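You operate a simulated robot arm through the tools that you are given. There is no shell and no other tool. Be economical: measure what you need, move in short steps, check, and stop when the job is done.

You are at the controls of a simulated two-armed robot. One attempt, no reset.

JOB
Pick up the sample bottle labelled "RJ-3" from the bench top above the lids drawer with one hand, pass it to the other hand and put it on the lower shelf of the steel shelving. Set down upright: sample bottle.
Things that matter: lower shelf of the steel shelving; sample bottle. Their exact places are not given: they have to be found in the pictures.

It is judged by the outcome, as a careful person would: the job done as asked, and still so three seconds after it is handed in. It fails if anything else is knocked over, pushed out of place, dropped, spilled or broken. A push-on lid holds only when it is set on centred and level and pressed home; a screw cap is set on level and turned clockwise until tight.

ROBOT AND FRAMES
Two 7-joint arms with two-finger parallel grippers on one trunk, on a base that drives. Base frame: it is fixed to the floor where the robot stands at the start and does not move with it; the origin is under the middle of the robot, x ahead of it, y to its left, z up; the surface under the hand at the start is at about z = 0.755. Units: m, rad, N and s.
The left shoulder is at the start at [-0.082, 0.119, 0.851], the right one opposite. With the tool pointing down near the work surface each hand reaches from about 0.18 to 0.6 m from the robot's upright axis, wherever it stands, measured 20 degrees to its own side. Places, roughly: lower shelf of the steel shelving [0.9, -4.6, 0.6]. Payload 3.43 kg a hand.
Tool frame (each hand has its own): the origin (TCP) lies between the finger pads and is the grasp point; the fingertips stand 0.03 m ahead of it; z points along the fingers, y is the line along which they close. Largest opening 0.094 m; finger width 0.028, thickness 0.01; the body of the gripper, 0.05 by 0.096 m, starts 0.055 m behind the TCP.
Orientation is that of the tool frame in the base frame, as [roll, pitch, yaw] about the fixed x, y, z axes, in that order (R = Rz(yaw) Ry(pitch) Rx(roll)). With the fingers straight down and closing along the base's y, the tool's x points along the base's -x, its y along +y and its z along -z.

CONTROLS
- The arms move only by the tool drive_tool. It takes "left_targets", "right_targets" or both (then of equal length, played together; a hand with none holds still); each is a list of rows, each a list of 7 numbers: the turn, a rotation vector about the tool's x, y, z in rad, then the shift along the tool's x, y, z in m, then the opening, from 0 (shut) to 1 (fully open). In form: [[ax, ay, az, tx, ty, tz, jaw], ...]. A call has 1 to 12 rows; each row is the pose to reach, as a shift and turn from the pose commanded when the call began, along the tool's axes at that moment. Rows are played at 5 a second. More than 0.05 m and 0.15 rad between two rows, or a gripper value outside its range, and nothing of the call is played. Where a pose cannot be reached the arm comes as near as it can. A force on the tool above 40 N (or 10 N above the force at the start of the call, whichever is more), or a blocked arm, ends the call early, and 0.2 s more pass. The fingers move at their own pace (about 0.153 m/s each) and stop on an object; they squeeze with about 25 N. The grip force told is the motor's: it shows also when the fingers shut on nothing. Time passes only in rows, and 0.2 s behind the last, so rows that repeat a pose let the fingers close. It gives the time, the measured TCP pose, the force on the tool (base axes), the opening and the grip force at its end, in the units of the frame above (readings bear some noise), with the torque about the TCP (base axes, N m) and any sound that the robot's microphone picked up.
- Cameras (640 x 400 px; columns grow to the right, rows downward): "scene" is now at [0.0432, -0.0002, 1.5664]; the picture's right is [0.06, -1.00, 0.00], its down [-0.78, -0.05, -0.62] and it looks along [0.62, 0.04, -0.79] (base axes); focal length 268 px, centre (320, 200). "left" rides on the left gripper at [0.076, -0.014, -0.102] in its tool frame; the picture's right is [0.18, 0.98, 0.00], its down [-0.75, 0.14, -0.64] and it looks along [-0.63, 0.12, 0.77] (tool axes); focal length 243 px, centre (320, 200). "right" rides on the right gripper at [0.076, 0.014, -0.102] in its tool frame; the picture's right is [-0.18, 0.98, 0.00], its down [-0.75, -0.14, -0.64] and it looks along [-0.63, -0.12, 0.77] (tool axes); focal length 243 px, centre (320, 200).
- camera(camera): a new picture of that camera. The clock stands still meanwhile.
- slide_trunk(by): slides the trunk up (or, below 0, down) by that many m; the arms and the scene camera ride with it, the base frame stays. It gives what a move gives, with no picture.
- drive_base(legs): drives the robot by 1 to 6 legs, each [ahead, left, turn to the left] in m, m and rad, along the robot's own axes; the way and the turn of a leg run together, so that a leg with both is an arc; at most 1.5 m and 3.142 rad a leg. The arms and the cameras ride along, it lands a little off, and it stops where it bumps. It gives what a move gives.
- turn_head(pan, tilt): turns the head with the scene camera to pan (to the left, within 2.496 rad either way) and tilt (down, from -0.506 to 1.204), counted from straight ahead of the robot. It gives what a move gives.
- pixel_to_xyz(camera, pixels): there is no depth. For up to 12 entries [column, row, z] of the newest picture of that camera ("zoom" is the newest enlarged one), the place [x, y] in the base frame at which the ray of that pixel passes the height z, good to about 0.002 m, but the place of the scene camera against the robot may be out by one fixed shift of up to 0.025 m in any direction. The clock stands still meanwhile.
- zoom(camera, box): a new picture of the part [left, top, right, bottom] of that camera's present view, enlarged. The clock stands still meanwhile.
- finish_job(): hands the job in; it is judged then, once.

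Work in short steps. Measure before you move; look again where a grasp or a placing could have gone wrong, and mend it. You have 80 turns and 62 pictures in all, those below and enlarged ones among them. Open the grippers and draw the arms clear of the work before you hand the job in, unless the task says otherwise; then end with one line.

The tools are called after ">>>" by a JSON object that holds its "api" and its "payload". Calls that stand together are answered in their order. drive_tool: Moves the arms, as the interface text tells. Its arguments: {"type":"object","properties":{"left_targets":{"type":"array"},"right_targets":{"type":"array"}},"required":[]} The other tools are called the same way: slide_trunk (by) slides the trunk up or down; drive_base (legs) drives the base; turn_head (pan, tilt) turns the head that bears the scene camera; camera (camera) takes a picture; pixel_to_xyz (camera, pixels) gives the place at which the rays of pixels pass given heights; zoom (camera, box) takes an enlarged picture of a part of a camera's view; finish_job () hands the job in.

At the start:

```text
time: 0.0
left_eef_pos: [0.4092, 0.1309, 1.0153]
left_orientation: [3.141, -0.001, 3.141]
left_contact_force: [0.0, -0.2, 0.2]
left_wrist_torque: [0.01, 0.01, -0.02]
left_width: 0.094
left_gripper_force: 0.0
right_eef_pos: [0.3019, -0.2032, 1.0384]
right_orientation: [-3.141, -0.001, -3.14]
right_contact_force: [0.3, -0.3, 0.5]
right_wrist_torque: [-0.01, -0.01, 0.03]
right_width: 0.0939
right_gripper_force: 0.0
trunk travel left (down, up): [-0.275, 0.06]
robot x, y, heading: [-0.0006, -0.0006, -0.003]
head pan, tilt: [0.061, 0.904]
```

scene: 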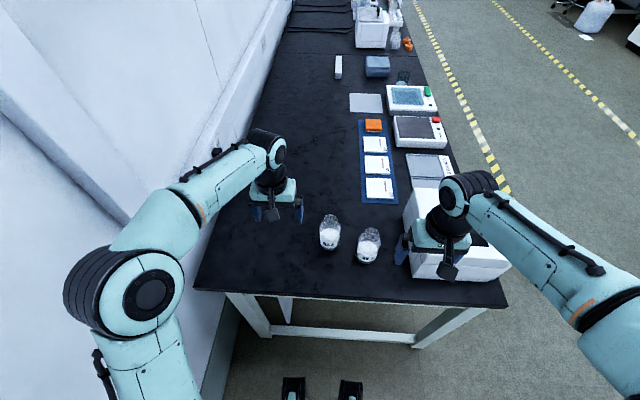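
right: 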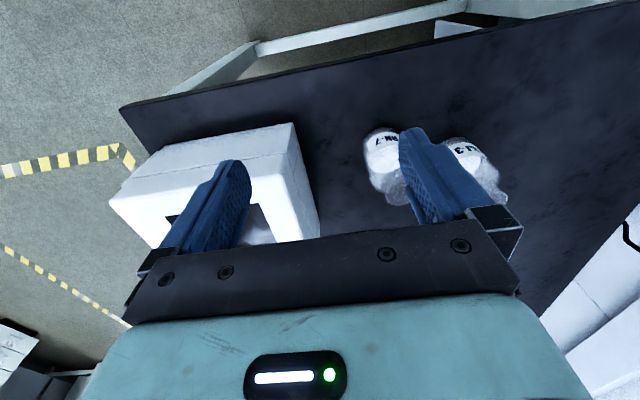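
left: 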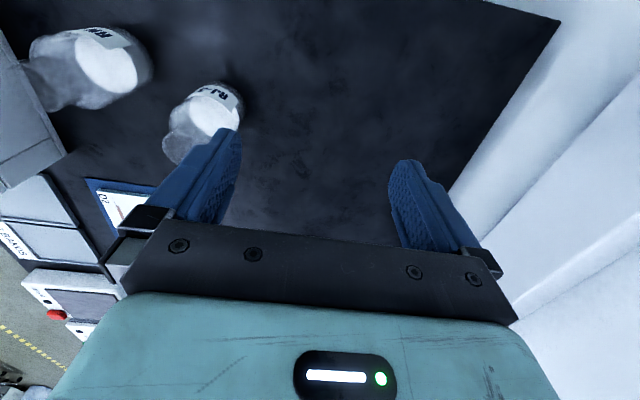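

Two bottles stand near scene (330,232) and (368,245); I zoom to read the labels.

>>> {"api": "zoom", "payload": {"camera": "right", "box": [340, 110, 540, 235]}}

>>> {"api": "zoom", "payload": {"camera": "scene", "box": [280, 190, 420, 278]}}

>>> {"api": "zoom", "payload": {"camera": "left", "box": [0, 0, 280, 175]}}

```text
3.20 times, centred on (440, 172) of right
```

zoom: 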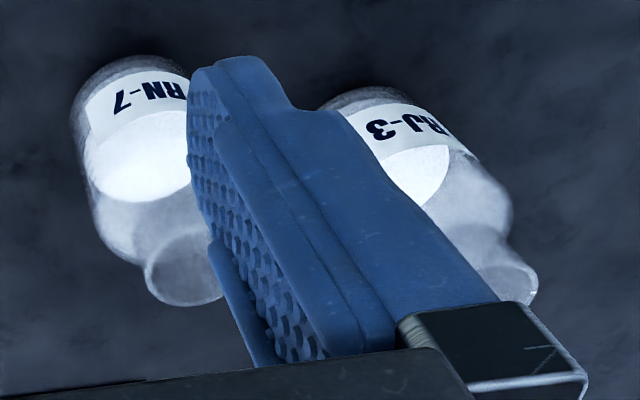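

```text
4.55 times, centred on (350, 234) of scene
```

zoom: 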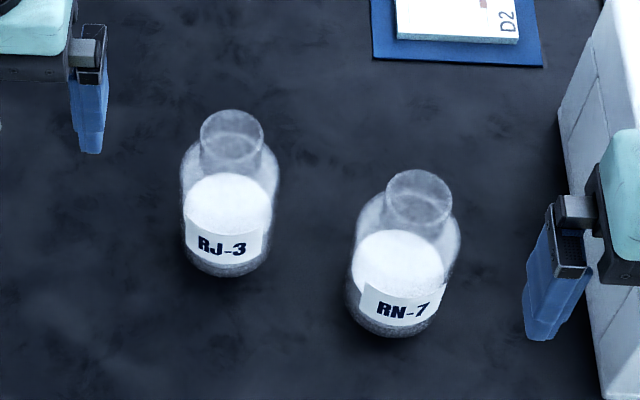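

```text
2.29 times, centred on (140, 88) of left
```

zoom: 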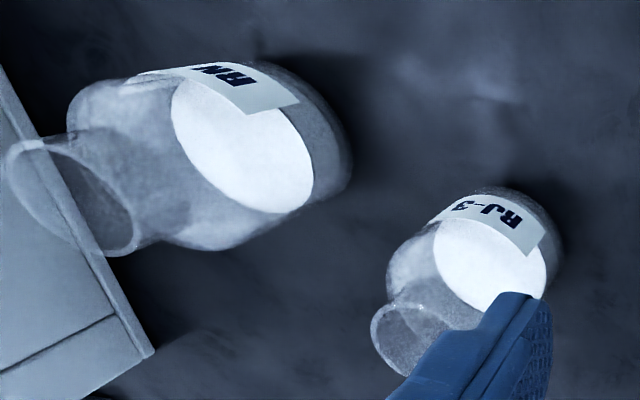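

RJ-3 is the left bottle (scene 330,232). I get coordinates from both the left and the scene cameras: rim (left zoom ≈(405,340)), base; find height by consistency.

>>> {"api": "pixel_to_xyz", "payload": {"camera": "left", "pixels": [[177, 149, 0.84], [177, 149, 0.86], [177, 149, 0.88], [177, 149, 0.9], [226, 101, 0.755], [244, 109, 0.755]]}}

>>> {"api": "pixel_to_xyz", "payload": {"camera": "scene", "pixels": [[330.8, 218.4, 0.84], [330.8, 218.4, 0.86], [330.8, 218.4, 0.88], [330.8, 218.4, 0.9], [328.6, 250.6, 0.755], [319.5, 240, 0.755], [340, 240, 0.755], [324, 217, 0.86], [337.6, 217, 0.86]]}}

```text
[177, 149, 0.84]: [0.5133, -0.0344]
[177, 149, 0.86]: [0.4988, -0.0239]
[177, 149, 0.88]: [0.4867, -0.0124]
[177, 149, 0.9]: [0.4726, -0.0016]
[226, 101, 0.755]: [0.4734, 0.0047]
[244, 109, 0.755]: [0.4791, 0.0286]
```

```text
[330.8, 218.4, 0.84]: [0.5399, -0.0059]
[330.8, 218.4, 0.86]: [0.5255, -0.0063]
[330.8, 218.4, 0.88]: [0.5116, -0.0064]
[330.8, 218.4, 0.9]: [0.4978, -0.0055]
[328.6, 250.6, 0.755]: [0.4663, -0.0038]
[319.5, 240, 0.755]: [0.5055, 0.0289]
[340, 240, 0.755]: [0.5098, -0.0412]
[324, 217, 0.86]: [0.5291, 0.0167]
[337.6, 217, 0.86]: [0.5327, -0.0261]
```

I look toward the shelving first, to know the clearance there, as that decides the grasp.

>>> {"api": "turn_head", "payload": {"pan": -1.38, "tilt": 0.25}}

>>> {"api": "camera", "payload": {"camera": "scene"}}

>>> {"api": "zoom", "payload": {"camera": "scene", "box": [240, 120, 400, 220]}}

```text
time: 1.6
left_eef_pos: [0.4095, 0.1311, 1.0157]
left_orientation: [-3.141, -0.001, -3.141]
left_contact_force: [0.4, -1.0, 0.2]
left_wrist_torque: [0.01, 0.0, -0.02]
left_width: 0.0938
left_gripper_force: 0.1
right_eef_pos: [0.3025, -0.2022, 1.0372]
right_orientation: [-3.141, 0.001, 3.141]
right_contact_force: [0.2, 0.3, -1.0]
right_wrist_torque: [-0.01, 0.02, 0.01]
right_width: 0.0941
right_gripper_force: 0.0
trunk travel left (down, up): [-0.275, 0.06]
robot x, y, heading: [0.0016, -0.001, -0.001]
head pan, tilt: [-1.381, 0.25]
```

```text
55 pictures are left
```

scene: 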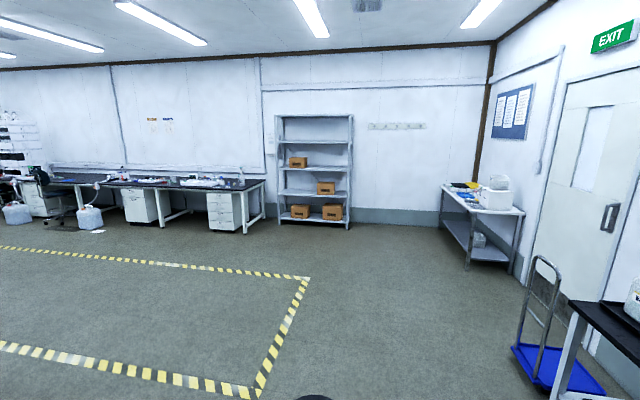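

```text
4.00 times, centred on (320, 170) of scene
```

zoom: 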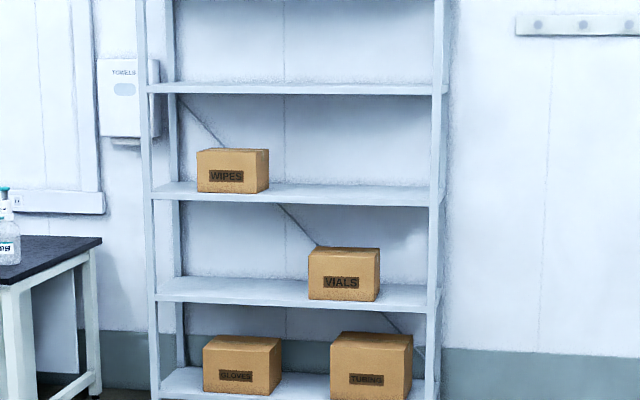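

The target is the VIALS shelf (z≈0.6), free left of the box, with ~0.4 m clearance, so the final hand should hold the bottle from the side. Now I shift the left hand 0.14 m toward -y, to get the bottle between its fingers in view.

>>> {"api": "drive_tool", "payload": {"left_targets": [[0, 0, 0, 0, -0.045, 0, 1], [0, 0, 0, 0, -0.09, 0, 1], [0, 0, 0, 0, -0.14, 0, 1], [0, 0, 0, 0, -0.14, 0, 1]]}}

>>> {"api": "camera", "payload": {"camera": "left"}}

>>> {"api": "turn_head", "payload": {"pan": 0.0, "tilt": 0.95}}

>>> {"api": "camera", "payload": {"camera": "scene"}}

```text
time: 2.6
left_eef_pos: [0.408, -0.0089, 1.0151]
left_orientation: [3.141, 0.001, -3.14]
left_contact_force: [0.2, -0.1, -0.2]
left_wrist_torque: [-0.02, -0.03, 0.03]
left_width: 0.094
left_gripper_force: 0.0
right_eef_pos: [0.3014, -0.2018, 1.0377]
right_orientation: [3.141, -0.001, 3.141]
right_contact_force: [0.1, 0.2, -0.5]
right_wrist_torque: [0.0, 0.02, 0.0]
right_width: 0.0942
right_gripper_force: 0.1
trunk travel left (down, up): [-0.275, 0.06]
robot x, y, heading: [-0.0015, 0.0025, -0.002]
head pan, tilt: [-1.381, 0.25]
```

```text
53 pictures are left
```

left: 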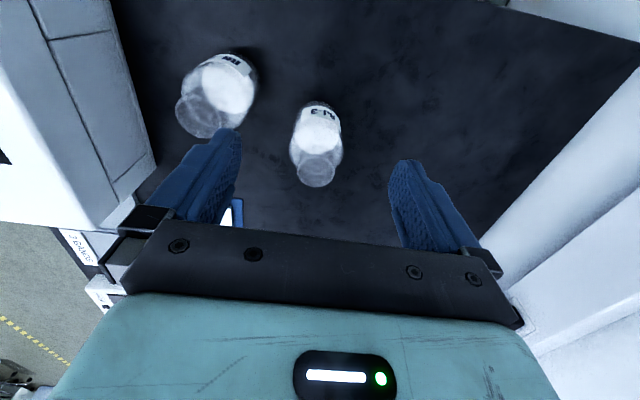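

```text
time: 4.1
left_eef_pos: [0.4083, -0.0091, 1.0143]
left_orientation: [3.141, 0.0, -3.141]
left_contact_force: [1.1, -0.1, 0.8]
left_wrist_torque: [0.0, -0.03, 0.0]
left_width: 0.0939
left_gripper_force: 0.1
right_eef_pos: [0.3012, -0.202, 1.0371]
right_orientation: [-3.141, 0.001, 3.142]
right_contact_force: [0.6, 0.9, 0.3]
right_wrist_torque: [0.0, 0.0, 0.03]
right_width: 0.0938
right_gripper_force: 0.0
trunk travel left (down, up): [-0.275, 0.06]
robot x, y, heading: [0.0047, 0.001, 0.004]
head pan, tilt: [0.0, 0.949]
```

```text
52 pictures are left
```

scene: 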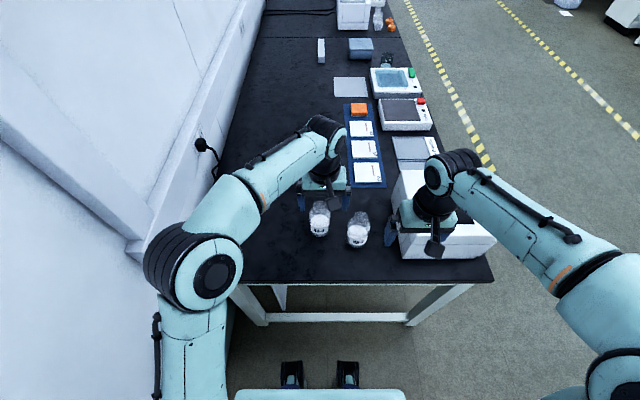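

The bottle is now at left (315,145), between the fingers; I zoom for accurate edges.

>>> {"api": "zoom", "payload": {"camera": "left", "box": [235, 90, 395, 190]}}

```text
4.00 times, centred on (315, 140) of left
```

zoom: 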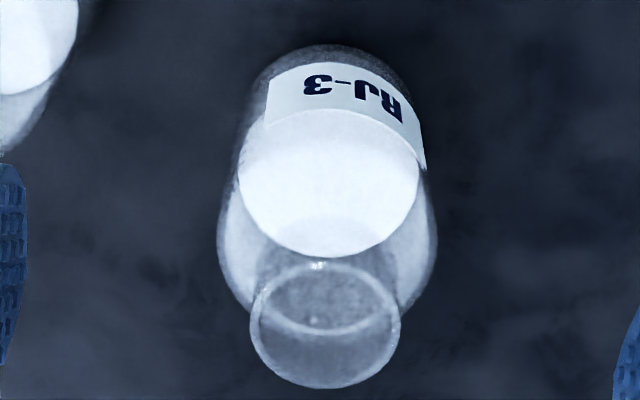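

>>> {"api": "pixel_to_xyz", "payload": {"camera": "zoom", "pixels": [[325, 325, 0.86], [325, 325, 0.87], [325, 325, 0.88], [250, 325, 0.87], [400, 325, 0.87], [337, 45, 0.755], [240, 150, 0.755], [425, 150, 0.755], [217, 240, 0.82], [437, 240, 0.82], [330, 180, 0.79], [330, 180, 0.8]]}}

```text
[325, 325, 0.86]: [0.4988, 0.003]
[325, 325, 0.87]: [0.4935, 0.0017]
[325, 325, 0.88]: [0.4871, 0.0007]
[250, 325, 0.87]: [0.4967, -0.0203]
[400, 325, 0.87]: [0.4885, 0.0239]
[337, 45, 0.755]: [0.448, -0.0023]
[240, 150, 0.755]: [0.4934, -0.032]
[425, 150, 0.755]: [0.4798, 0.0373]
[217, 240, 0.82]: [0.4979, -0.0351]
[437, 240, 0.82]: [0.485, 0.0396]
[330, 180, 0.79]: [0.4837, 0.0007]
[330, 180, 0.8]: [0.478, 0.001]
```

Estimate: bottle axis at about (0.484, 0.001), rim z≈0.885, body radius ≈0.036, neck radius ≈0.022. I move the left hand above it at TCP z≈0.945 (tips 0.915), then look.

>>> {"api": "drive_tool", "payload": {"left_targets": [[0, 0, 0, -0.04, 0.005, 0, 1], [0, 0, 0, -0.076, 0.01, 0.02, 1], [0, 0, 0, -0.076, 0.01, 0.065, 1], [0, 0, 0, -0.076, 0.01, 0.065, 1]]}}

>>> {"api": "camera", "payload": {"camera": "left"}}

>>> {"api": "zoom", "payload": {"camera": "scene", "box": [260, 160, 420, 260]}}

>>> {"api": "camera", "payload": {"camera": "right"}}

```text
time: 5.1
left_eef_pos: [0.4835, 0.0004, 0.9487]
left_orientation: [3.14, -0.001, -3.14]
left_contact_force: [0.6, 1.1, 0.1]
left_wrist_torque: [-0.01, 0.01, 0.0]
left_width: 0.0941
left_gripper_force: 0.2
right_eef_pos: [0.3021, -0.2041, 1.0368]
right_orientation: [-3.141, 0.001, -3.141]
right_contact_force: [-0.6, 0.2, -0.6]
right_wrist_torque: [0.0, 0.0, 0.0]
right_width: 0.0941
right_gripper_force: 0.0
trunk travel left (down, up): [-0.275, 0.06]
robot x, y, heading: [0.0013, -0.0034, -0.002]
head pan, tilt: [0.0, 0.949]
```

```text
50 pictures are left
```

left: 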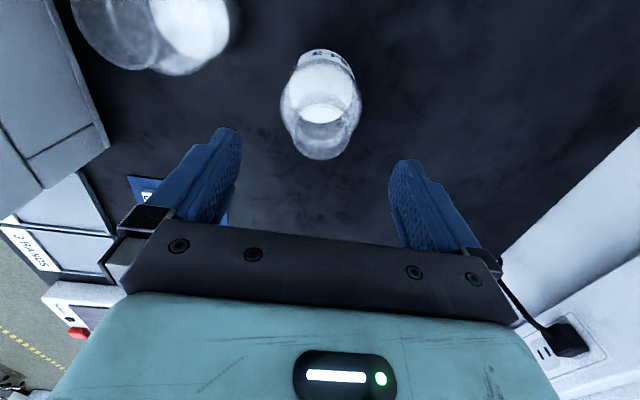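

```text
4.00 times, centred on (340, 210) of scene
```

zoom: 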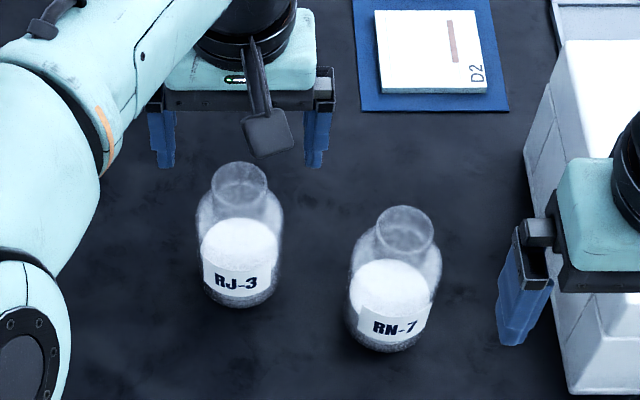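

```text
48 pictures are left
```

right: 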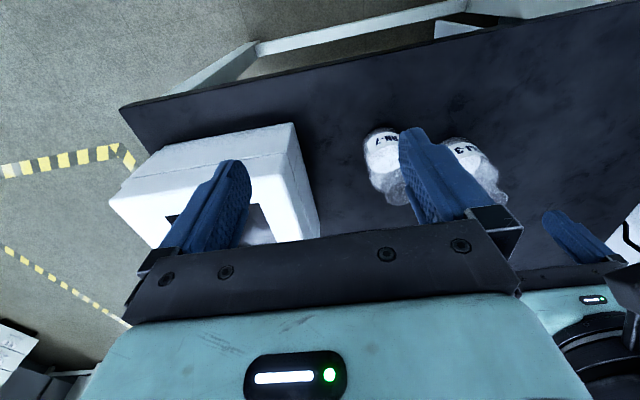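

The rim appears at left ≈(322,135); expected for a centred bottle is (320,136). I zoom once to verify.

>>> {"api": "zoom", "payload": {"camera": "left", "box": [256, 40, 400, 170]}}

>>> {"api": "pixel_to_xyz", "payload": {"camera": "left", "pixels": [[320, 135, 0.885], [321, 50, 0.755]]}}

```text
3.08 times, centred on (328, 105) of left
```

zoom: 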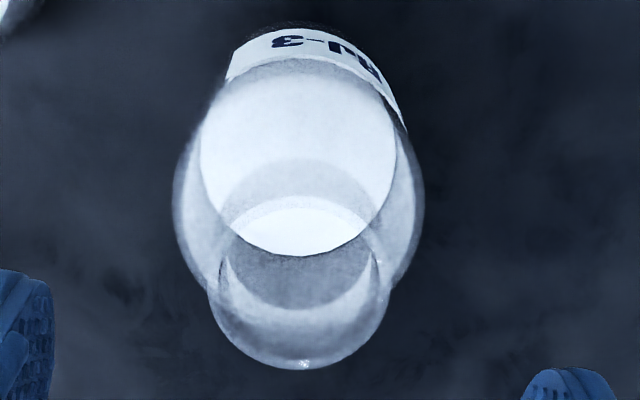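

```text
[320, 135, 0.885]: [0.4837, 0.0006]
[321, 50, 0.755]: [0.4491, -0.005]
```

Centred within ~2 mm. I descend 0.058 m (TCP ≈0.891, tips ≈0.861) around the neck.

>>> {"api": "drive_tool", "payload": {"left_targets": [[0, 0, 0, 0, 0.001, 0.03, 1], [0, 0, 0, 0, 0.001, 0.05, 1], [0, 0, 0, 0, 0.001, 0.058, 1], [0, 0, 0, 0, 0.001, 0.058, 1]]}}

>>> {"api": "zoom", "payload": {"camera": "scene", "box": [270, 170, 370, 250]}}

>>> {"api": "camera", "payload": {"camera": "left"}}

```text
time: 6.1
left_eef_pos: [0.4849, 0.0023, 0.8901]
left_orientation: [3.141, 0.001, -3.141]
left_contact_force: [-0.7, -0.2, 0.1]
left_wrist_torque: [0.02, 0.02, 0.04]
left_width: 0.0941
left_gripper_force: 0.1
right_eef_pos: [0.3016, -0.2023, 1.0374]
right_orientation: [3.14, 0.001, 3.14]
right_contact_force: [0.4, 0.1, -0.4]
right_wrist_torque: [-0.01, 0.01, -0.01]
right_width: 0.0941
right_gripper_force: 0.1
trunk travel left (down, up): [-0.275, 0.06]
robot x, y, heading: [-0.0002, 0.0017, -0.005]
head pan, tilt: [0.0, 0.949]
```

```text
5.00 times, centred on (320, 210) of scene
```

zoom: 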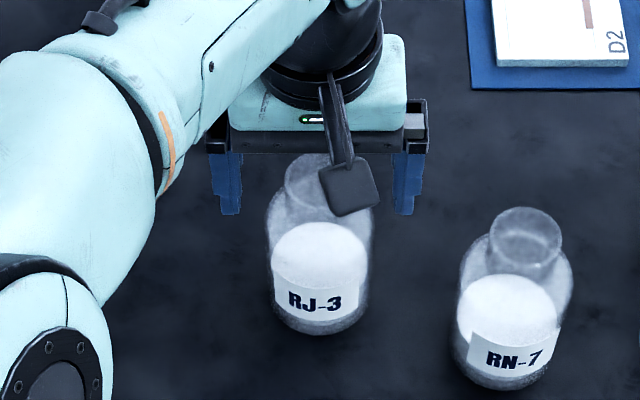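

```text
45 pictures are left
```

left: 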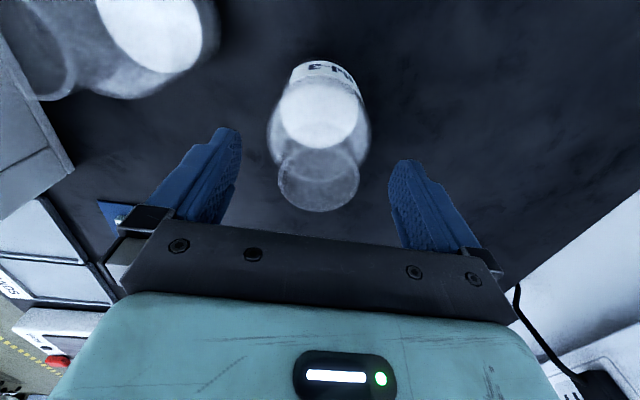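

The neck is between the fingers, rim at about TCP height (left ≈(319,178)). I close the left jaw.

>>> {"api": "drive_tool", "payload": {"left_targets": [[0, 0, 0, 0, 0, 0.003, 0.6], [0, 0, 0, 0, 0, 0.003, 0.3], [0, 0, 0, 0, 0, 0.003, 0.3], [0, 0, 0, 0, 0, 0.003, 0.3], [0, 0, 0, 0, 0, 0.003, 0.3]]}}

>>> {"api": "camera", "payload": {"camera": "left"}}

```text
time: 7.3
left_eef_pos: [0.4853, 0.003, 0.8923]
left_orientation: [-3.139, 0.009, 3.141]
left_contact_force: [3.3, -0.6, 33.3]
left_wrist_torque: [-0.06, 0.12, 0.04]
left_width: 0.0467
left_gripper_force: 24.6
right_eef_pos: [0.3012, -0.2022, 1.0383]
right_orientation: [3.141, 0.002, -3.141]
right_contact_force: [0.4, 0.9, 0.2]
right_wrist_torque: [0.02, -0.02, 0.0]
right_width: 0.094
right_gripper_force: 0.1
trunk travel left (down, up): [-0.275, 0.06]
robot x, y, heading: [-0.0005, 0.0007, -0.008]
head pan, tilt: [0.0, 0.949]
```

```text
44 pictures are left
```

left: 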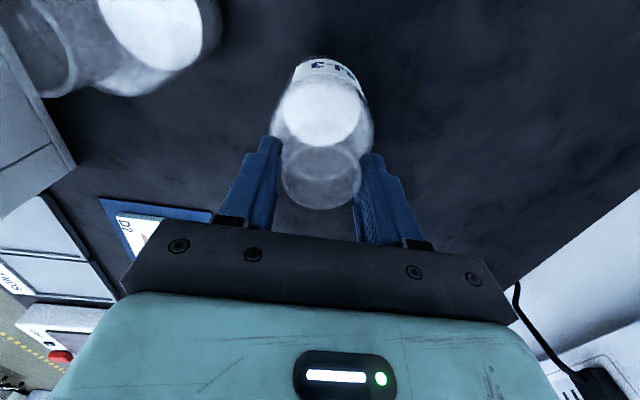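

Fingers stopped at 0.0467 m on the neck with 24.6 N; the tips press lightly on the shoulder (33 N up). I lift straight up gently.

>>> {"api": "drive_tool", "payload": {"left_targets": [[0, 0, 0, 0, 0, -0.006, 0.3], [0, 0, 0, 0, 0, -0.015, 0.3], [0, 0, 0, 0, 0, -0.03, 0.3], [0, 0, 0, 0, 0, -0.03, 0.3]]}}

>>> {"api": "zoom", "payload": {"camera": "scene", "box": [270, 160, 370, 250]}}

```text
time: 8.3
left_eef_pos: [0.4834, 0.0034, 0.9179]
left_orientation: [-3.141, -0.001, 3.141]
left_contact_force: [-0.3, 0.1, -2.6]
left_wrist_torque: [0.02, -0.01, 0.0]
left_width: 0.0415
left_gripper_force: 25.0
right_eef_pos: [0.3012, -0.2025, 1.037]
right_orientation: [-3.141, 0.001, -3.141]
right_contact_force: [0.0, 0.1, -0.3]
right_wrist_torque: [-0.04, -0.01, -0.03]
right_width: 0.094
right_gripper_force: 0.1
trunk travel left (down, up): [-0.275, 0.06]
robot x, y, heading: [0.0009, 0.0017, -0.005]
head pan, tilt: [0.0, 0.949]
```

```text
4.44 times, centred on (320, 205) of scene
```

zoom: 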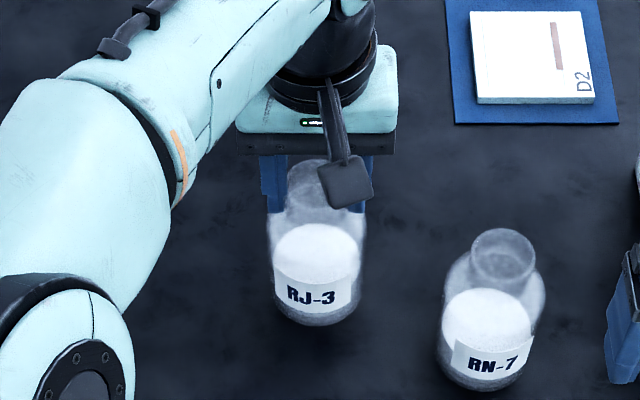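

The bottle is held (weight 2.6 N, width 0.0415). I raise it 0.14 m and bring it back 0.06 m for the hand-over.

>>> {"api": "drive_tool", "payload": {"left_targets": [[0, 0, 0, 0, 0, -0.04, 0.3], [0, 0, 0, 0, 0, -0.08, 0.3], [0, 0, 0, 0.015, 0, -0.12, 0.3], [0, 0, 0, 0.045, 0, -0.14, 0.3], [0, 0, 0, 0.06, 0, -0.14, 0.3], [0, 0, 0, 0.06, 0, -0.14, 0.3]]}}

>>> {"api": "camera", "payload": {"camera": "scene"}}

>>> {"api": "camera", "payload": {"camera": "right"}}

```text
time: 9.7
left_eef_pos: [0.4259, 0.0024, 1.058]
left_orientation: [3.141, 0.0, -3.141]
left_contact_force: [-1.2, 0.2, -3.5]
left_wrist_torque: [0.01, 0.01, -0.03]
left_width: 0.0415
left_gripper_force: 24.9
right_eef_pos: [0.3016, -0.2021, 1.0375]
right_orientation: [3.141, 0.001, -3.141]
right_contact_force: [-0.1, -0.4, -0.4]
right_wrist_torque: [-0.03, -0.03, 0.0]
right_width: 0.094
right_gripper_force: 0.1
trunk travel left (down, up): [-0.275, 0.06]
robot x, y, heading: [-0.0023, -0.0019, 0.001]
head pan, tilt: [0.0, 0.949]
```

```text
42 pictures are left
```

scene: 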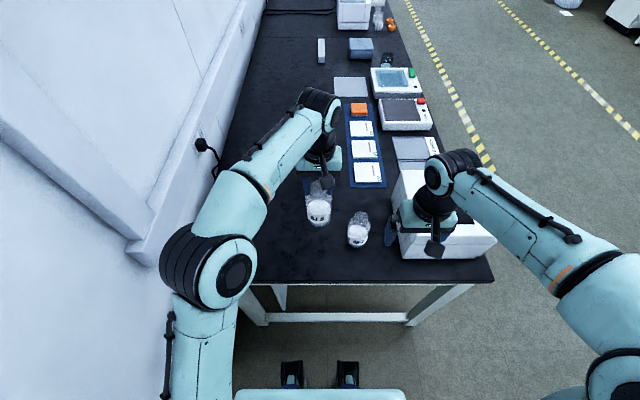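

```text
41 pictures are left
```

right: 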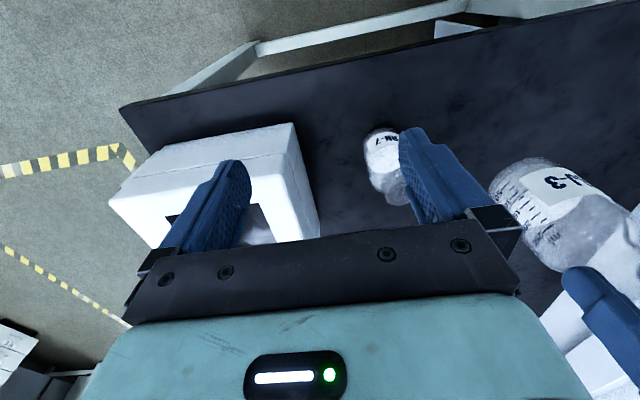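

The bottle hangs upright at (0.426, 0.002), its bottom at about z 0.92. Now I turn the right hand in place: first yaw 0.85 rad to the left.

>>> {"api": "drive_tool", "payload": {"right_targets": [[0, 0, -0.142, 0, 0, 0, 1], [0, 0, -0.284, 0, 0, 0, 1], [0, 0, -0.426, 0, 0, 0, 1], [0, 0, -0.568, 0, 0, 0, 1], [0, 0, -0.71, 0, 0, 0, 1], [0, 0, -0.85, 0, 0, 0, 1], [0, 0, -0.85, 0, 0, 0, 1]]}}

>>> {"api": "drive_tool", "payload": {"right_targets": [[0, -0.15, 0, 0, 0, 0, 1], [0, -0.3, 0, 0, 0, 0, 1], [0, -0.45, 0, 0, 0, 0, 1], [0, -0.6, 0, 0, 0, 0, 1], [0, -0.75, 0, 0, 0, 0, 1], [0, -0.9, 0, 0, 0, 0, 1], [0, -1.047, 0, 0, 0, 0, 1], [0, -1.047, 0, 0, 0, 0, 1]]}}

>>> {"api": "camera", "payload": {"camera": "scene"}}

>>> {"api": "camera", "payload": {"camera": "right"}}

```text
time: 11.3
left_eef_pos: [0.4256, 0.0041, 1.0584]
left_orientation: [3.141, 0.0, 3.141]
left_contact_force: [0.0, -0.2, -1.5]
left_wrist_torque: [0.0, -0.04, -0.01]
left_width: 0.0414
left_gripper_force: 25.4
right_eef_pos: [0.3031, -0.2031, 1.0377]
right_orientation: [3.141, 0.0, -2.291]
right_contact_force: [-0.2, 0.3, 0.1]
right_wrist_torque: [0.01, 0.0, 0.03]
right_width: 0.0939
right_gripper_force: 0.1
trunk travel left (down, up): [-0.275, 0.06]
robot x, y, heading: [-0.0014, 0.0005, -0.0]
head pan, tilt: [0.0, 0.949]
```

```text
time: 13.1
left_eef_pos: [0.4264, 0.0036, 1.0582]
left_orientation: [-3.141, 0.002, -3.141]
left_contact_force: [0.7, 0.9, -3.4]
left_wrist_torque: [-0.02, 0.02, 0.03]
left_width: 0.0415
left_gripper_force: 24.8
right_eef_pos: [0.3023, -0.2026, 1.0373]
right_orientation: [3.141, 1.047, -2.291]
right_contact_force: [-0.3, -0.2, -0.8]
right_wrist_torque: [0.0, 0.0, -0.01]
right_width: 0.0942
right_gripper_force: 0.0
trunk travel left (down, up): [-0.275, 0.06]
robot x, y, heading: [0.0006, 0.0013, -0.001]
head pan, tilt: [0.0, 0.949]
```

```text
40 pictures are left
```

scene: 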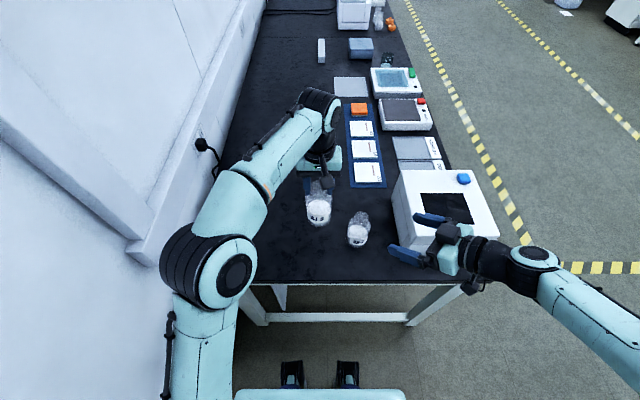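

```text
39 pictures are left
```

right: 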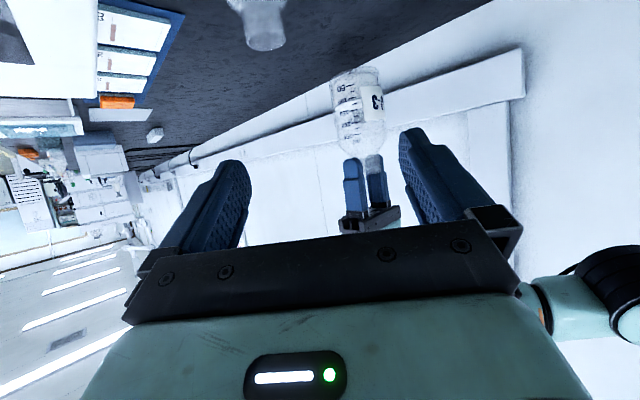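

The orientation was reached; the bottle shows upside down in the right view, bottom around (357,75), neck ≈(365,150). I check the bottle's height and axis with rays.

>>> {"api": "zoom", "payload": {"camera": "right", "box": [280, 50, 440, 150]}}

>>> {"api": "pixel_to_xyz", "payload": {"camera": "right", "pixels": [[355, 72, 0.9], [355, 72, 0.91], [355, 72, 0.92], [355, 72, 0.93], [355, 72, 0.94], [355, 72, 0.95], [360, 115, 0.96], [360, 115, 0.98], [360, 115, 1.0], [367, 165, 1.02], [367, 165, 1.035], [367, 165, 1.05]]}}

```text
4.00 times, centred on (360, 100) of right
```

zoom: 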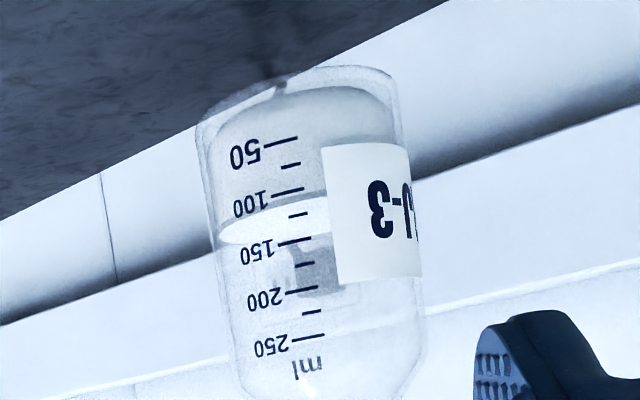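

```text
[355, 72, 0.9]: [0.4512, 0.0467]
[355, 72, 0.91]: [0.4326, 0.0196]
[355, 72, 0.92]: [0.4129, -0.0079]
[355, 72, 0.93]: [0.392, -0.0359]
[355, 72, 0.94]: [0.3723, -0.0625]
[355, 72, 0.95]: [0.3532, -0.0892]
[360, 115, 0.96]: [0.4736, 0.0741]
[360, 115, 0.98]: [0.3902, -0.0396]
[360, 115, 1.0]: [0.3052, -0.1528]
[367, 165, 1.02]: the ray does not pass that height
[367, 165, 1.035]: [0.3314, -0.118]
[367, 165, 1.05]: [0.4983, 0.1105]
```

Bottle bottom ≈0.92, axis ≈(0.424,0.003). I move the right hand to a stand-off 0.12 m before it at z 0.972.

>>> {"api": "drive_tool", "payload": {"right_targets": [[0, 0, 0, 0, 0.015, 0.044, 1], [0, 0, 0, -0.001, 0.03, 0.088, 1], [0, 0, 0, -0.0015, 0.0443, 0.1325, 1], [0, 0, 0, -0.0015, 0.0443, 0.1325, 1]]}}

>>> {"api": "camera", "payload": {"camera": "right"}}

```text
time: 14.1
left_eef_pos: [0.4258, 0.0018, 1.0578]
left_orientation: [-3.141, 0.001, -3.141]
left_contact_force: [0.7, -0.7, -2.9]
left_wrist_torque: [-0.01, 0.02, -0.01]
left_width: 0.0414
left_gripper_force: 25.1
right_eef_pos: [0.3436, -0.0846, 0.9712]
right_orientation: [-3.139, 1.047, -2.291]
right_contact_force: [-0.1, -0.5, 0.0]
right_wrist_torque: [0.03, 0.01, 0.01]
right_width: 0.0939
right_gripper_force: 0.0
trunk travel left (down, up): [-0.275, 0.06]
robot x, y, heading: [-0.0005, -0.0027, 0.0]
head pan, tilt: [0.0, 0.949]
```

```text
37 pictures are left
```

right: 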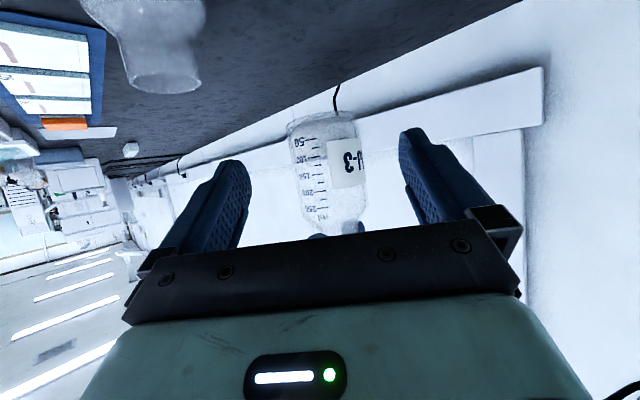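

For a centred bottle, the grasp point should show at (331,173); the body's middle there is ≈(330,173), so aligned. I advance 0.08 m horizontally first, then look.

>>> {"api": "drive_tool", "payload": {"right_targets": [[0, 0, 0, -0.02, -0.001, 0.035, 1], [0, 0, 0, -0.04, -0.001, 0.069, 1], [0, 0, 0, -0.04, -0.001, 0.069, 1]]}}

>>> {"api": "camera", "payload": {"camera": "right"}}

>>> {"api": "zoom", "payload": {"camera": "scene", "box": [260, 150, 420, 270]}}

```text
time: 14.9
left_eef_pos: [0.4253, 0.0018, 1.0588]
left_orientation: [-3.141, 0.001, -3.14]
left_contact_force: [0.3, 1.0, -3.7]
left_wrist_torque: [-0.05, 0.01, 0.0]
left_width: 0.0415
left_gripper_force: 24.9
right_eef_pos: [0.3986, -0.0264, 0.9733]
right_orientation: [3.14, 1.047, -2.294]
right_contact_force: [0.2, 0.7, -0.2]
right_wrist_torque: [0.01, -0.02, -0.03]
right_width: 0.0938
right_gripper_force: 0.1
trunk travel left (down, up): [-0.275, 0.06]
robot x, y, heading: [-0.0034, -0.0013, -0.001]
head pan, tilt: [0.0, 0.949]
```

```text
36 pictures are left
```

right: 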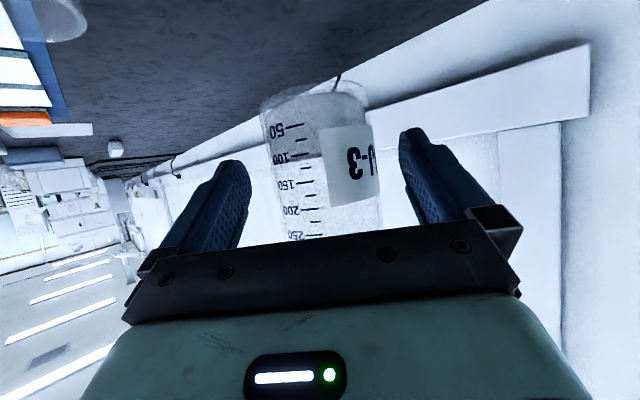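

```text
3.33 times, centred on (340, 210) of scene
```

zoom: 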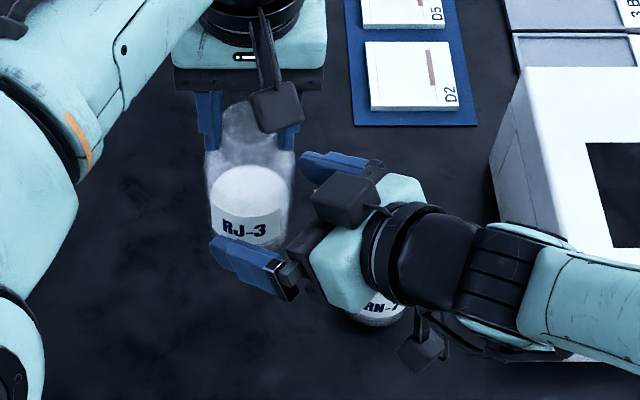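

The body is centred between the fingers. I notice a dark block on top of the right gripper at zoom (345,195) and enlarge it to make sure it clears the neck on the last 0.04 m.

>>> {"api": "zoom", "payload": {"camera": "scene", "box": [300, 175, 380, 245]}}

>>> {"api": "camera", "payload": {"camera": "left"}}

```text
5.71 times, centred on (340, 210) of scene
```

zoom: 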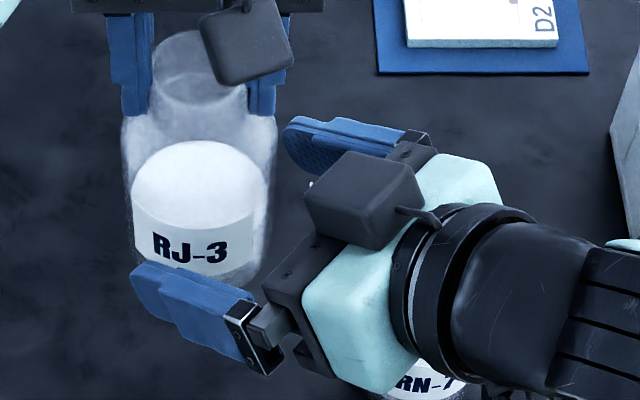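

```text
33 pictures are left
```

left: 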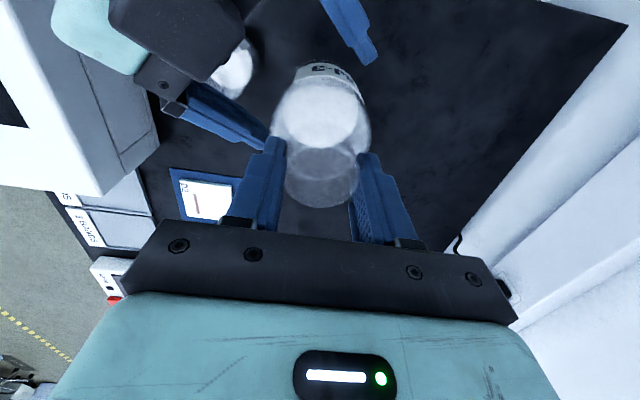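

The block sits above the right gripper's front and may meet the neck; I locate it by rays from both cameras.

>>> {"api": "pixel_to_xyz", "payload": {"camera": "scene", "pixels": [[347.4, 210, 1.02], [347.4, 210, 1.04], [347.4, 210, 1.06], [347.4, 210, 1.08], [337.4, 208, 1.02], [337.4, 208, 1.04], [337.4, 208, 1.06]]}}

>>> {"api": "pixel_to_xyz", "payload": {"camera": "left", "pixels": [[178, 35, 1.02], [178, 35, 1.04], [178, 35, 1.06], [178, 35, 1.08], [243, 12, 1.02], [243, 12, 1.04], [215, 80, 1.02], [215, 80, 1.04]]}}

```text
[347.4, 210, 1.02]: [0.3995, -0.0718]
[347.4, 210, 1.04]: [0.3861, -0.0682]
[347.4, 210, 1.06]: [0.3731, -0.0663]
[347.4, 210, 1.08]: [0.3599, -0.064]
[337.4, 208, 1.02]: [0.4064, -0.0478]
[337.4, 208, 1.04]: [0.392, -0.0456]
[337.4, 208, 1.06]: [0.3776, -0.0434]
```

```text
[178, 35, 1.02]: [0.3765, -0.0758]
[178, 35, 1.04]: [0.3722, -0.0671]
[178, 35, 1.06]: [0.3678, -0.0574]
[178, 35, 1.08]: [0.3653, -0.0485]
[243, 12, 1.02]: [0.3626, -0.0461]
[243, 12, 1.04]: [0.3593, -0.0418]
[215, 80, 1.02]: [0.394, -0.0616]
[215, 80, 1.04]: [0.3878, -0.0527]
```

The block's centre is at tool ≈(-0.04,0,-0.077); with a 30° slope it would hit neck and left fingers. I back off 0.05 m and level the right hand to about 10° below horizontal.

>>> {"api": "drive_tool", "payload": {"right_targets": [[0, 0, 0, 0.0125, 0, -0.0217, 1], [0, 0, 0, 0.025, 0, -0.0433, 1], [0, -0.12, 0, 0.025, 0, -0.0433, 1], [0, -0.24, 0, 0.025, 0, -0.0433, 1], [0, -0.349, 0, 0.025, 0, -0.0433, 1], [0, -0.349, 0, 0.025, 0, -0.0433, 1]]}}

>>> {"api": "camera", "payload": {"camera": "right"}}

```text
time: 16.3
left_eef_pos: [0.4259, 0.0021, 1.0578]
left_orientation: [-3.141, 0.0, -3.14]
left_contact_force: [1.3, 0.1, -3.0]
left_wrist_torque: [0.01, -0.02, 0.03]
left_width: 0.0411
left_gripper_force: 25.0
right_eef_pos: [0.3652, -0.0633, 0.9722]
right_orientation: [-3.14, 1.398, -2.29]
right_contact_force: [0.1, -0.1, -1.3]
right_wrist_torque: [-0.01, -0.04, 0.0]
right_width: 0.094
right_gripper_force: 0.1
trunk travel left (down, up): [-0.275, 0.06]
robot x, y, heading: [-0.0006, -0.0007, 0.002]
head pan, tilt: [0.0, 0.949]
```

```text
32 pictures are left
```

right: 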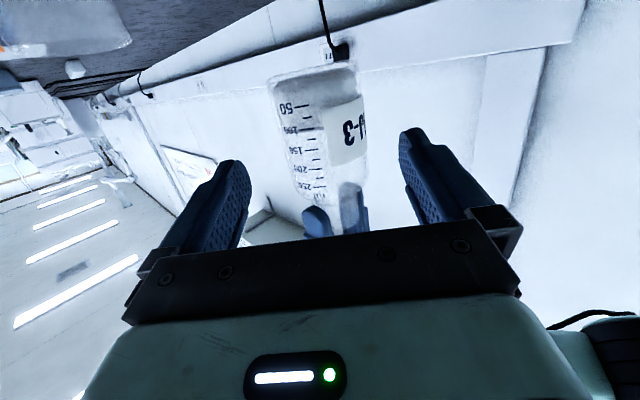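

Levelled; bottle centre at row 149 is col ≈327 versus 325 expected, so centred. I advance 0.083 m horizontally (6 mm short of the axis), raising 8 mm.

>>> {"api": "drive_tool", "payload": {"right_targets": [[0, 0, 0, -0.01, 0, 0.03, 1], [0, 0, 0, -0.018, 0, 0.06, 1], [0, 0, 0, -0.0223, 0, 0.0804, 1], [0, 0, 0, -0.0223, 0, 0.0804, 1]]}}

>>> {"api": "camera", "payload": {"camera": "right"}}

>>> {"api": "zoom", "payload": {"camera": "scene", "box": [280, 160, 380, 240]}}

```text
time: 17.3
left_eef_pos: [0.4258, 0.0035, 1.0578]
left_orientation: [-3.141, 0.0, 3.141]
left_contact_force: [0.6, -0.4, -3.2]
left_wrist_torque: [-0.01, -0.01, 0.0]
left_width: 0.0412
left_gripper_force: 25.0
right_eef_pos: [0.4205, -0.0026, 0.981]
right_orientation: [3.139, 1.397, -2.295]
right_contact_force: [0.7, 0.6, -0.2]
right_wrist_torque: [0.01, -0.03, 0.01]
right_width: 0.094
right_gripper_force: 0.0
trunk travel left (down, up): [-0.275, 0.06]
robot x, y, heading: [0.0019, -0.0018, 0.0]
head pan, tilt: [0.0, 0.949]
```

```text
31 pictures are left
```

right: 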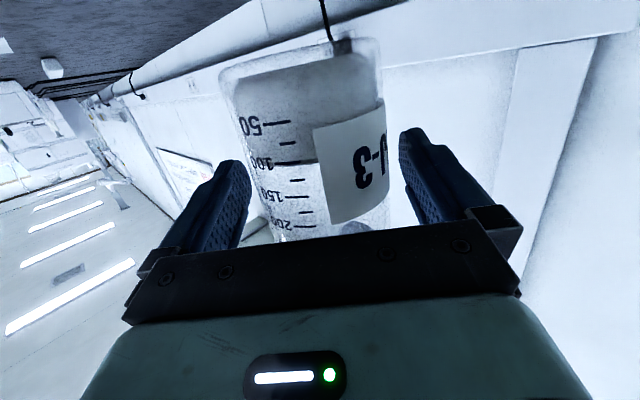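

```text
5.00 times, centred on (330, 200) of scene
```

zoom: 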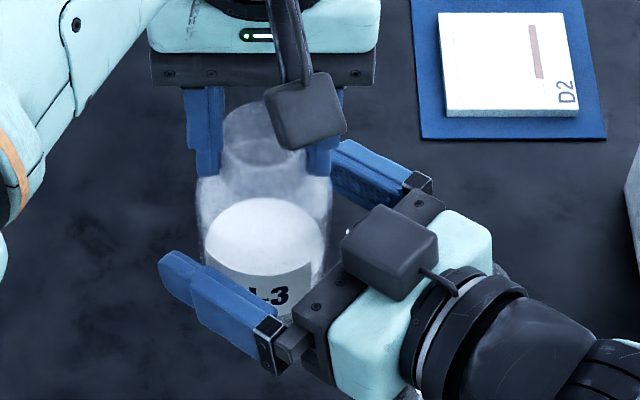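

The bottle is between the fingers, a little toward the left finger (edges ≈240 and 388 against finger tips ≈243 and 402). I shift 3 mm to tool -y, then close.

>>> {"api": "drive_tool", "payload": {"right_targets": [[0, 0, 0, 0, -0.003, 0, 1], [0, 0, 0, 0, -0.003, 0, 0.85], [0, 0, 0, 0, -0.003, 0, 0.7], [0, 0, 0, 0, -0.003, 0, 0.6], [0, 0, 0, 0, -0.003, 0, 0.6], [0, 0, 0, 0, -0.003, 0, 0.6]]}}

>>> {"api": "camera", "payload": {"camera": "right"}}

```text
time: 18.7
left_eef_pos: [0.4265, 0.0014, 1.0594]
left_orientation: [-3.136, 0.003, 3.14]
left_contact_force: [16.0, -11.7, -3.2]
left_wrist_torque: [-0.35, -0.59, 0.27]
left_width: 0.0412
left_gripper_force: 24.6
right_eef_pos: [0.4223, -0.0037, 0.9801]
right_orientation: [-3.137, 1.397, -2.283]
right_contact_force: [-16.0, 11.1, 0.2]
right_wrist_torque: [-0.53, -0.7, -0.13]
right_width: 0.0733
right_gripper_force: 25.2
trunk travel left (down, up): [-0.275, 0.06]
robot x, y, heading: [-0.0005, -0.0022, 0.001]
head pan, tilt: [0.0, 0.949]
```

```text
29 pictures are left
```

right: 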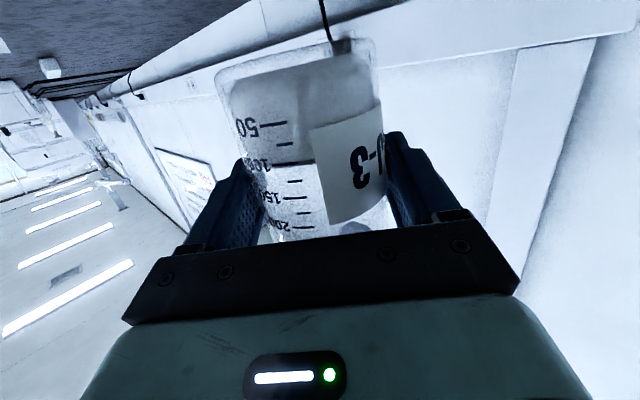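

Right holds at 0.0733 m with 25 N; a ~20 N sideways strain remains along tool +y, so I ease the right hand 3 mm that way.

>>> {"api": "drive_tool", "payload": {"right_targets": [[0, 0, 0, 0, 0.0015, 0, 0.6], [0, 0, 0, 0, 0.003, 0, 0.6], [0, 0, 0, 0, 0.003, 0, 0.6]]}}

```text
time: 19.5
left_eef_pos: [0.4266, 0.0034, 1.0585]
left_orientation: [-3.139, -0.002, 3.141]
left_contact_force: [6.2, -10.5, -2.9]
left_wrist_torque: [-0.46, -0.57, 0.27]
left_width: 0.0413
left_gripper_force: 24.9
right_eef_pos: [0.4193, -0.0033, 0.9815]
right_orientation: [3.136, 1.397, -2.3]
right_contact_force: [-5.8, 10.2, 0.0]
right_wrist_torque: [-0.28, 0.13, -0.13]
right_width: 0.0732
right_gripper_force: 25.6
trunk travel left (down, up): [-0.275, 0.06]
robot x, y, heading: [-0.0008, 0.0012, -0.002]
head pan, tilt: [0.0, 0.949]
```

Strain halved to ~11 N; I ease another 2.5 mm.

>>> {"api": "drive_tool", "payload": {"right_targets": [[0, 0, 0, 0, 0.0015, 0, 0.6], [0, 0, 0, 0, 0.0025, 0, 0.6], [0, 0, 0, 0, 0.0025, 0, 0.6]]}}

```text
time: 20.3
left_eef_pos: [0.4266, 0.0033, 1.0578]
left_orientation: [-3.141, -0.004, -3.14]
left_contact_force: [-11.4, -4.4, 1.5]
left_wrist_torque: [-0.22, 0.7, 0.15]
left_width: 0.0413
left_gripper_force: 24.6
right_eef_pos: [0.4201, -0.0019, 0.9804]
right_orientation: [3.137, 1.392, -2.298]
right_contact_force: [11.2, 4.4, -2.5]
right_wrist_torque: [-0.15, 0.14, -0.14]
right_width: 0.073
right_gripper_force: 25.5
trunk travel left (down, up): [-0.275, 0.06]
robot x, y, heading: [-0.0011, 0.0016, 0.003]
head pan, tilt: [0.0, 0.949]
```

Strain is small now. I open the left jaw just to 0.6 (0.056 m, to stay clear of the block on the right gripper), and then rise.

>>> {"api": "drive_tool", "payload": {"left_targets": [[0, 0, 0, 0, 0, 0, 0.5], [0, 0, 0, 0, 0, 0, 0.6], [0, 0, 0, 0, 0, 0, 0.6], [0, 0, 0, 0, 0, 0, 0.6]]}}

>>> {"api": "camera", "payload": {"camera": "left"}}

```text
time: 21.3
left_eef_pos: [0.4257, 0.0032, 1.0597]
left_orientation: [-3.141, 0.001, -3.141]
left_contact_force: [-0.8, 0.1, 0.2]
left_wrist_torque: [0.03, 0.01, -0.01]
left_width: 0.0563
left_gripper_force: 0.1
right_eef_pos: [0.417, -0.0018, 0.9807]
right_orientation: [3.142, 1.396, -2.291]
right_contact_force: [0.1, -0.3, -0.1]
right_wrist_torque: [-0.06, -0.01, 0.04]
right_width: 0.0731
right_gripper_force: 24.9
trunk travel left (down, up): [-0.275, 0.06]
robot x, y, heading: [-0.0001, 0.0004, 0.002]
head pan, tilt: [0.0, 0.949]
```

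```text
28 pictures are left
```

left: 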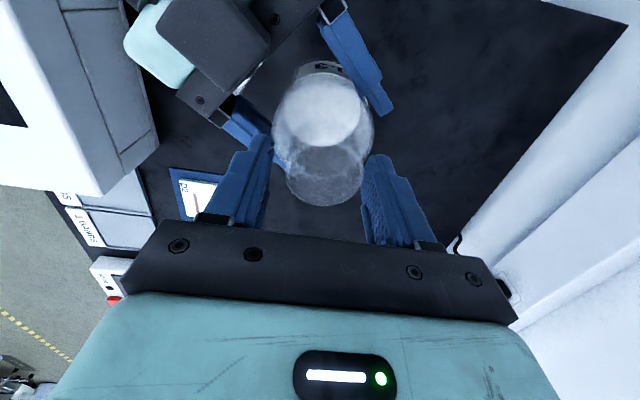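

Left is free, the right hand holds the bottle. I raise the left hand 0.1 m and check.

>>> {"api": "drive_tool", "payload": {"left_targets": [[0, 0, 0, 0, 0, -0.02, 0.6], [0, 0, 0, 0, 0, -0.05, 0.6], [0, 0, 0, 0, 0, -0.09, 0.6], [0, 0, 0, 0, 0, -0.1, 0.6]]}}

>>> {"api": "camera", "payload": {"camera": "scene"}}

>>> {"api": "camera", "payload": {"camera": "right"}}

```text
time: 22.3
left_eef_pos: [0.4246, 0.0036, 1.1447]
left_orientation: [-3.141, -0.007, -3.136]
left_contact_force: [-0.5, -0.8, 0.8]
left_wrist_torque: [0.01, 0.01, -0.03]
left_width: 0.0565
left_gripper_force: 0.1
left hand out of reach, approached as far as the arm can: row 3, 4
right_eef_pos: [0.4176, -0.0006, 0.9803]
right_orientation: [3.141, 1.397, -2.293]
right_contact_force: [0.3, 0.8, -1.2]
right_wrist_torque: [0.02, 0.01, 0.02]
right_width: 0.0729
right_gripper_force: 25.0
trunk travel left (down, up): [-0.275, 0.06]
robot x, y, heading: [0.0004, 0.0023, -0.001]
head pan, tilt: [0.0, 0.949]
```

```text
27 pictures are left
```

scene: 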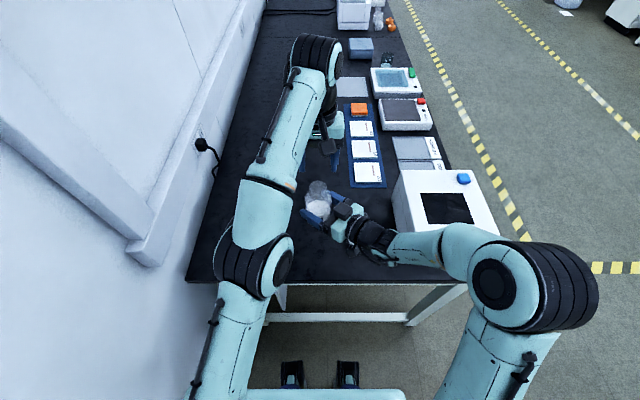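

```text
26 pictures are left
```

right: 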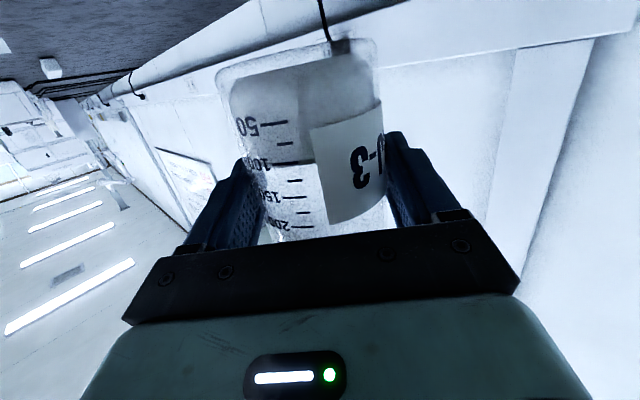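

Hand-over is done: the right hand holds the bottle upright. I retract the left hand to its own side.

>>> {"api": "drive_tool", "payload": {"left_targets": [[0, 0, 0, 0.01, 0.045, 0, 0.6], [0, 0, 0, 0.02, 0.09, 0, 0.6], [0, 0, 0, 0.04, 0.13, 0.01, 0.6], [0, 0, 0, 0.07, 0.15, 0.04, 0.6], [0, 0, 0, 0.1, 0.15, 0.07, 0.6], [0, 0, 0, 0.13, 0.15, 0.09, 0.6], [0, 0, 0, 0.15, 0.15, 0.1, 0.6], [0, 0, 0, 0.15, 0.15, 0.1, 0.6]]}}

>>> {"api": "turn_head", "payload": {"pan": -2.2, "tilt": 0.5}}

>>> {"api": "camera", "payload": {"camera": "scene"}}

```text
time: 24.1
left_eef_pos: [0.2726, 0.1545, 1.0433]
left_orientation: [3.14, 0.0, 3.141]
left_contact_force: [-0.4, -0.3, 0.6]
left_wrist_torque: [-0.02, -0.01, 0.0]
left_width: 0.0565
left_gripper_force: 0.0
right_eef_pos: [0.4174, -0.0005, 0.9802]
right_orientation: [3.14, 1.398, -2.294]
right_contact_force: [0.1, 0.5, -0.2]
right_wrist_torque: [-0.02, 0.07, -0.01]
right_width: 0.073
right_gripper_force: 25.2
trunk travel left (down, up): [-0.275, 0.06]
robot x, y, heading: [0.0004, -0.003, 0.002]
head pan, tilt: [0.0, 0.949]
```

```text
time: 26.1
left_eef_pos: [0.2741, 0.1536, 1.0442]
left_orientation: [-3.139, 0.0, 3.14]
left_contact_force: [-0.7, -0.1, -0.1]
left_wrist_torque: [-0.02, 0.02, 0.01]
left_width: 0.0562
left_gripper_force: 0.0
right_eef_pos: [0.4176, -0.0013, 0.981]
right_orientation: [3.14, 1.398, -2.293]
right_contact_force: [0.2, -0.3, 0.0]
right_wrist_torque: [0.0, 0.01, -0.03]
right_width: 0.0729
right_gripper_force: 24.7
trunk travel left (down, up): [-0.275, 0.06]
robot x, y, heading: [0.0007, 0.0026, 0.001]
head pan, tilt: [-2.201, 0.499]
```

```text
25 pictures are left
```

scene: 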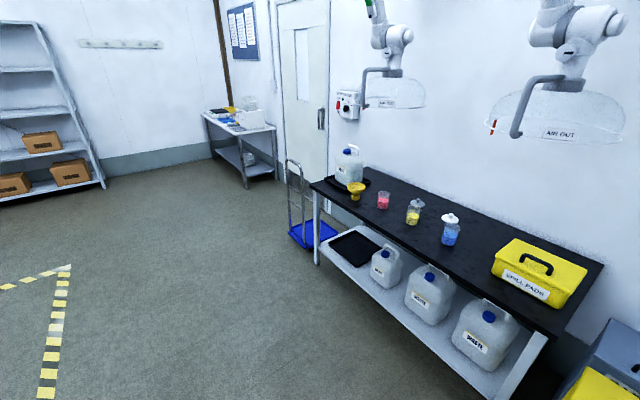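

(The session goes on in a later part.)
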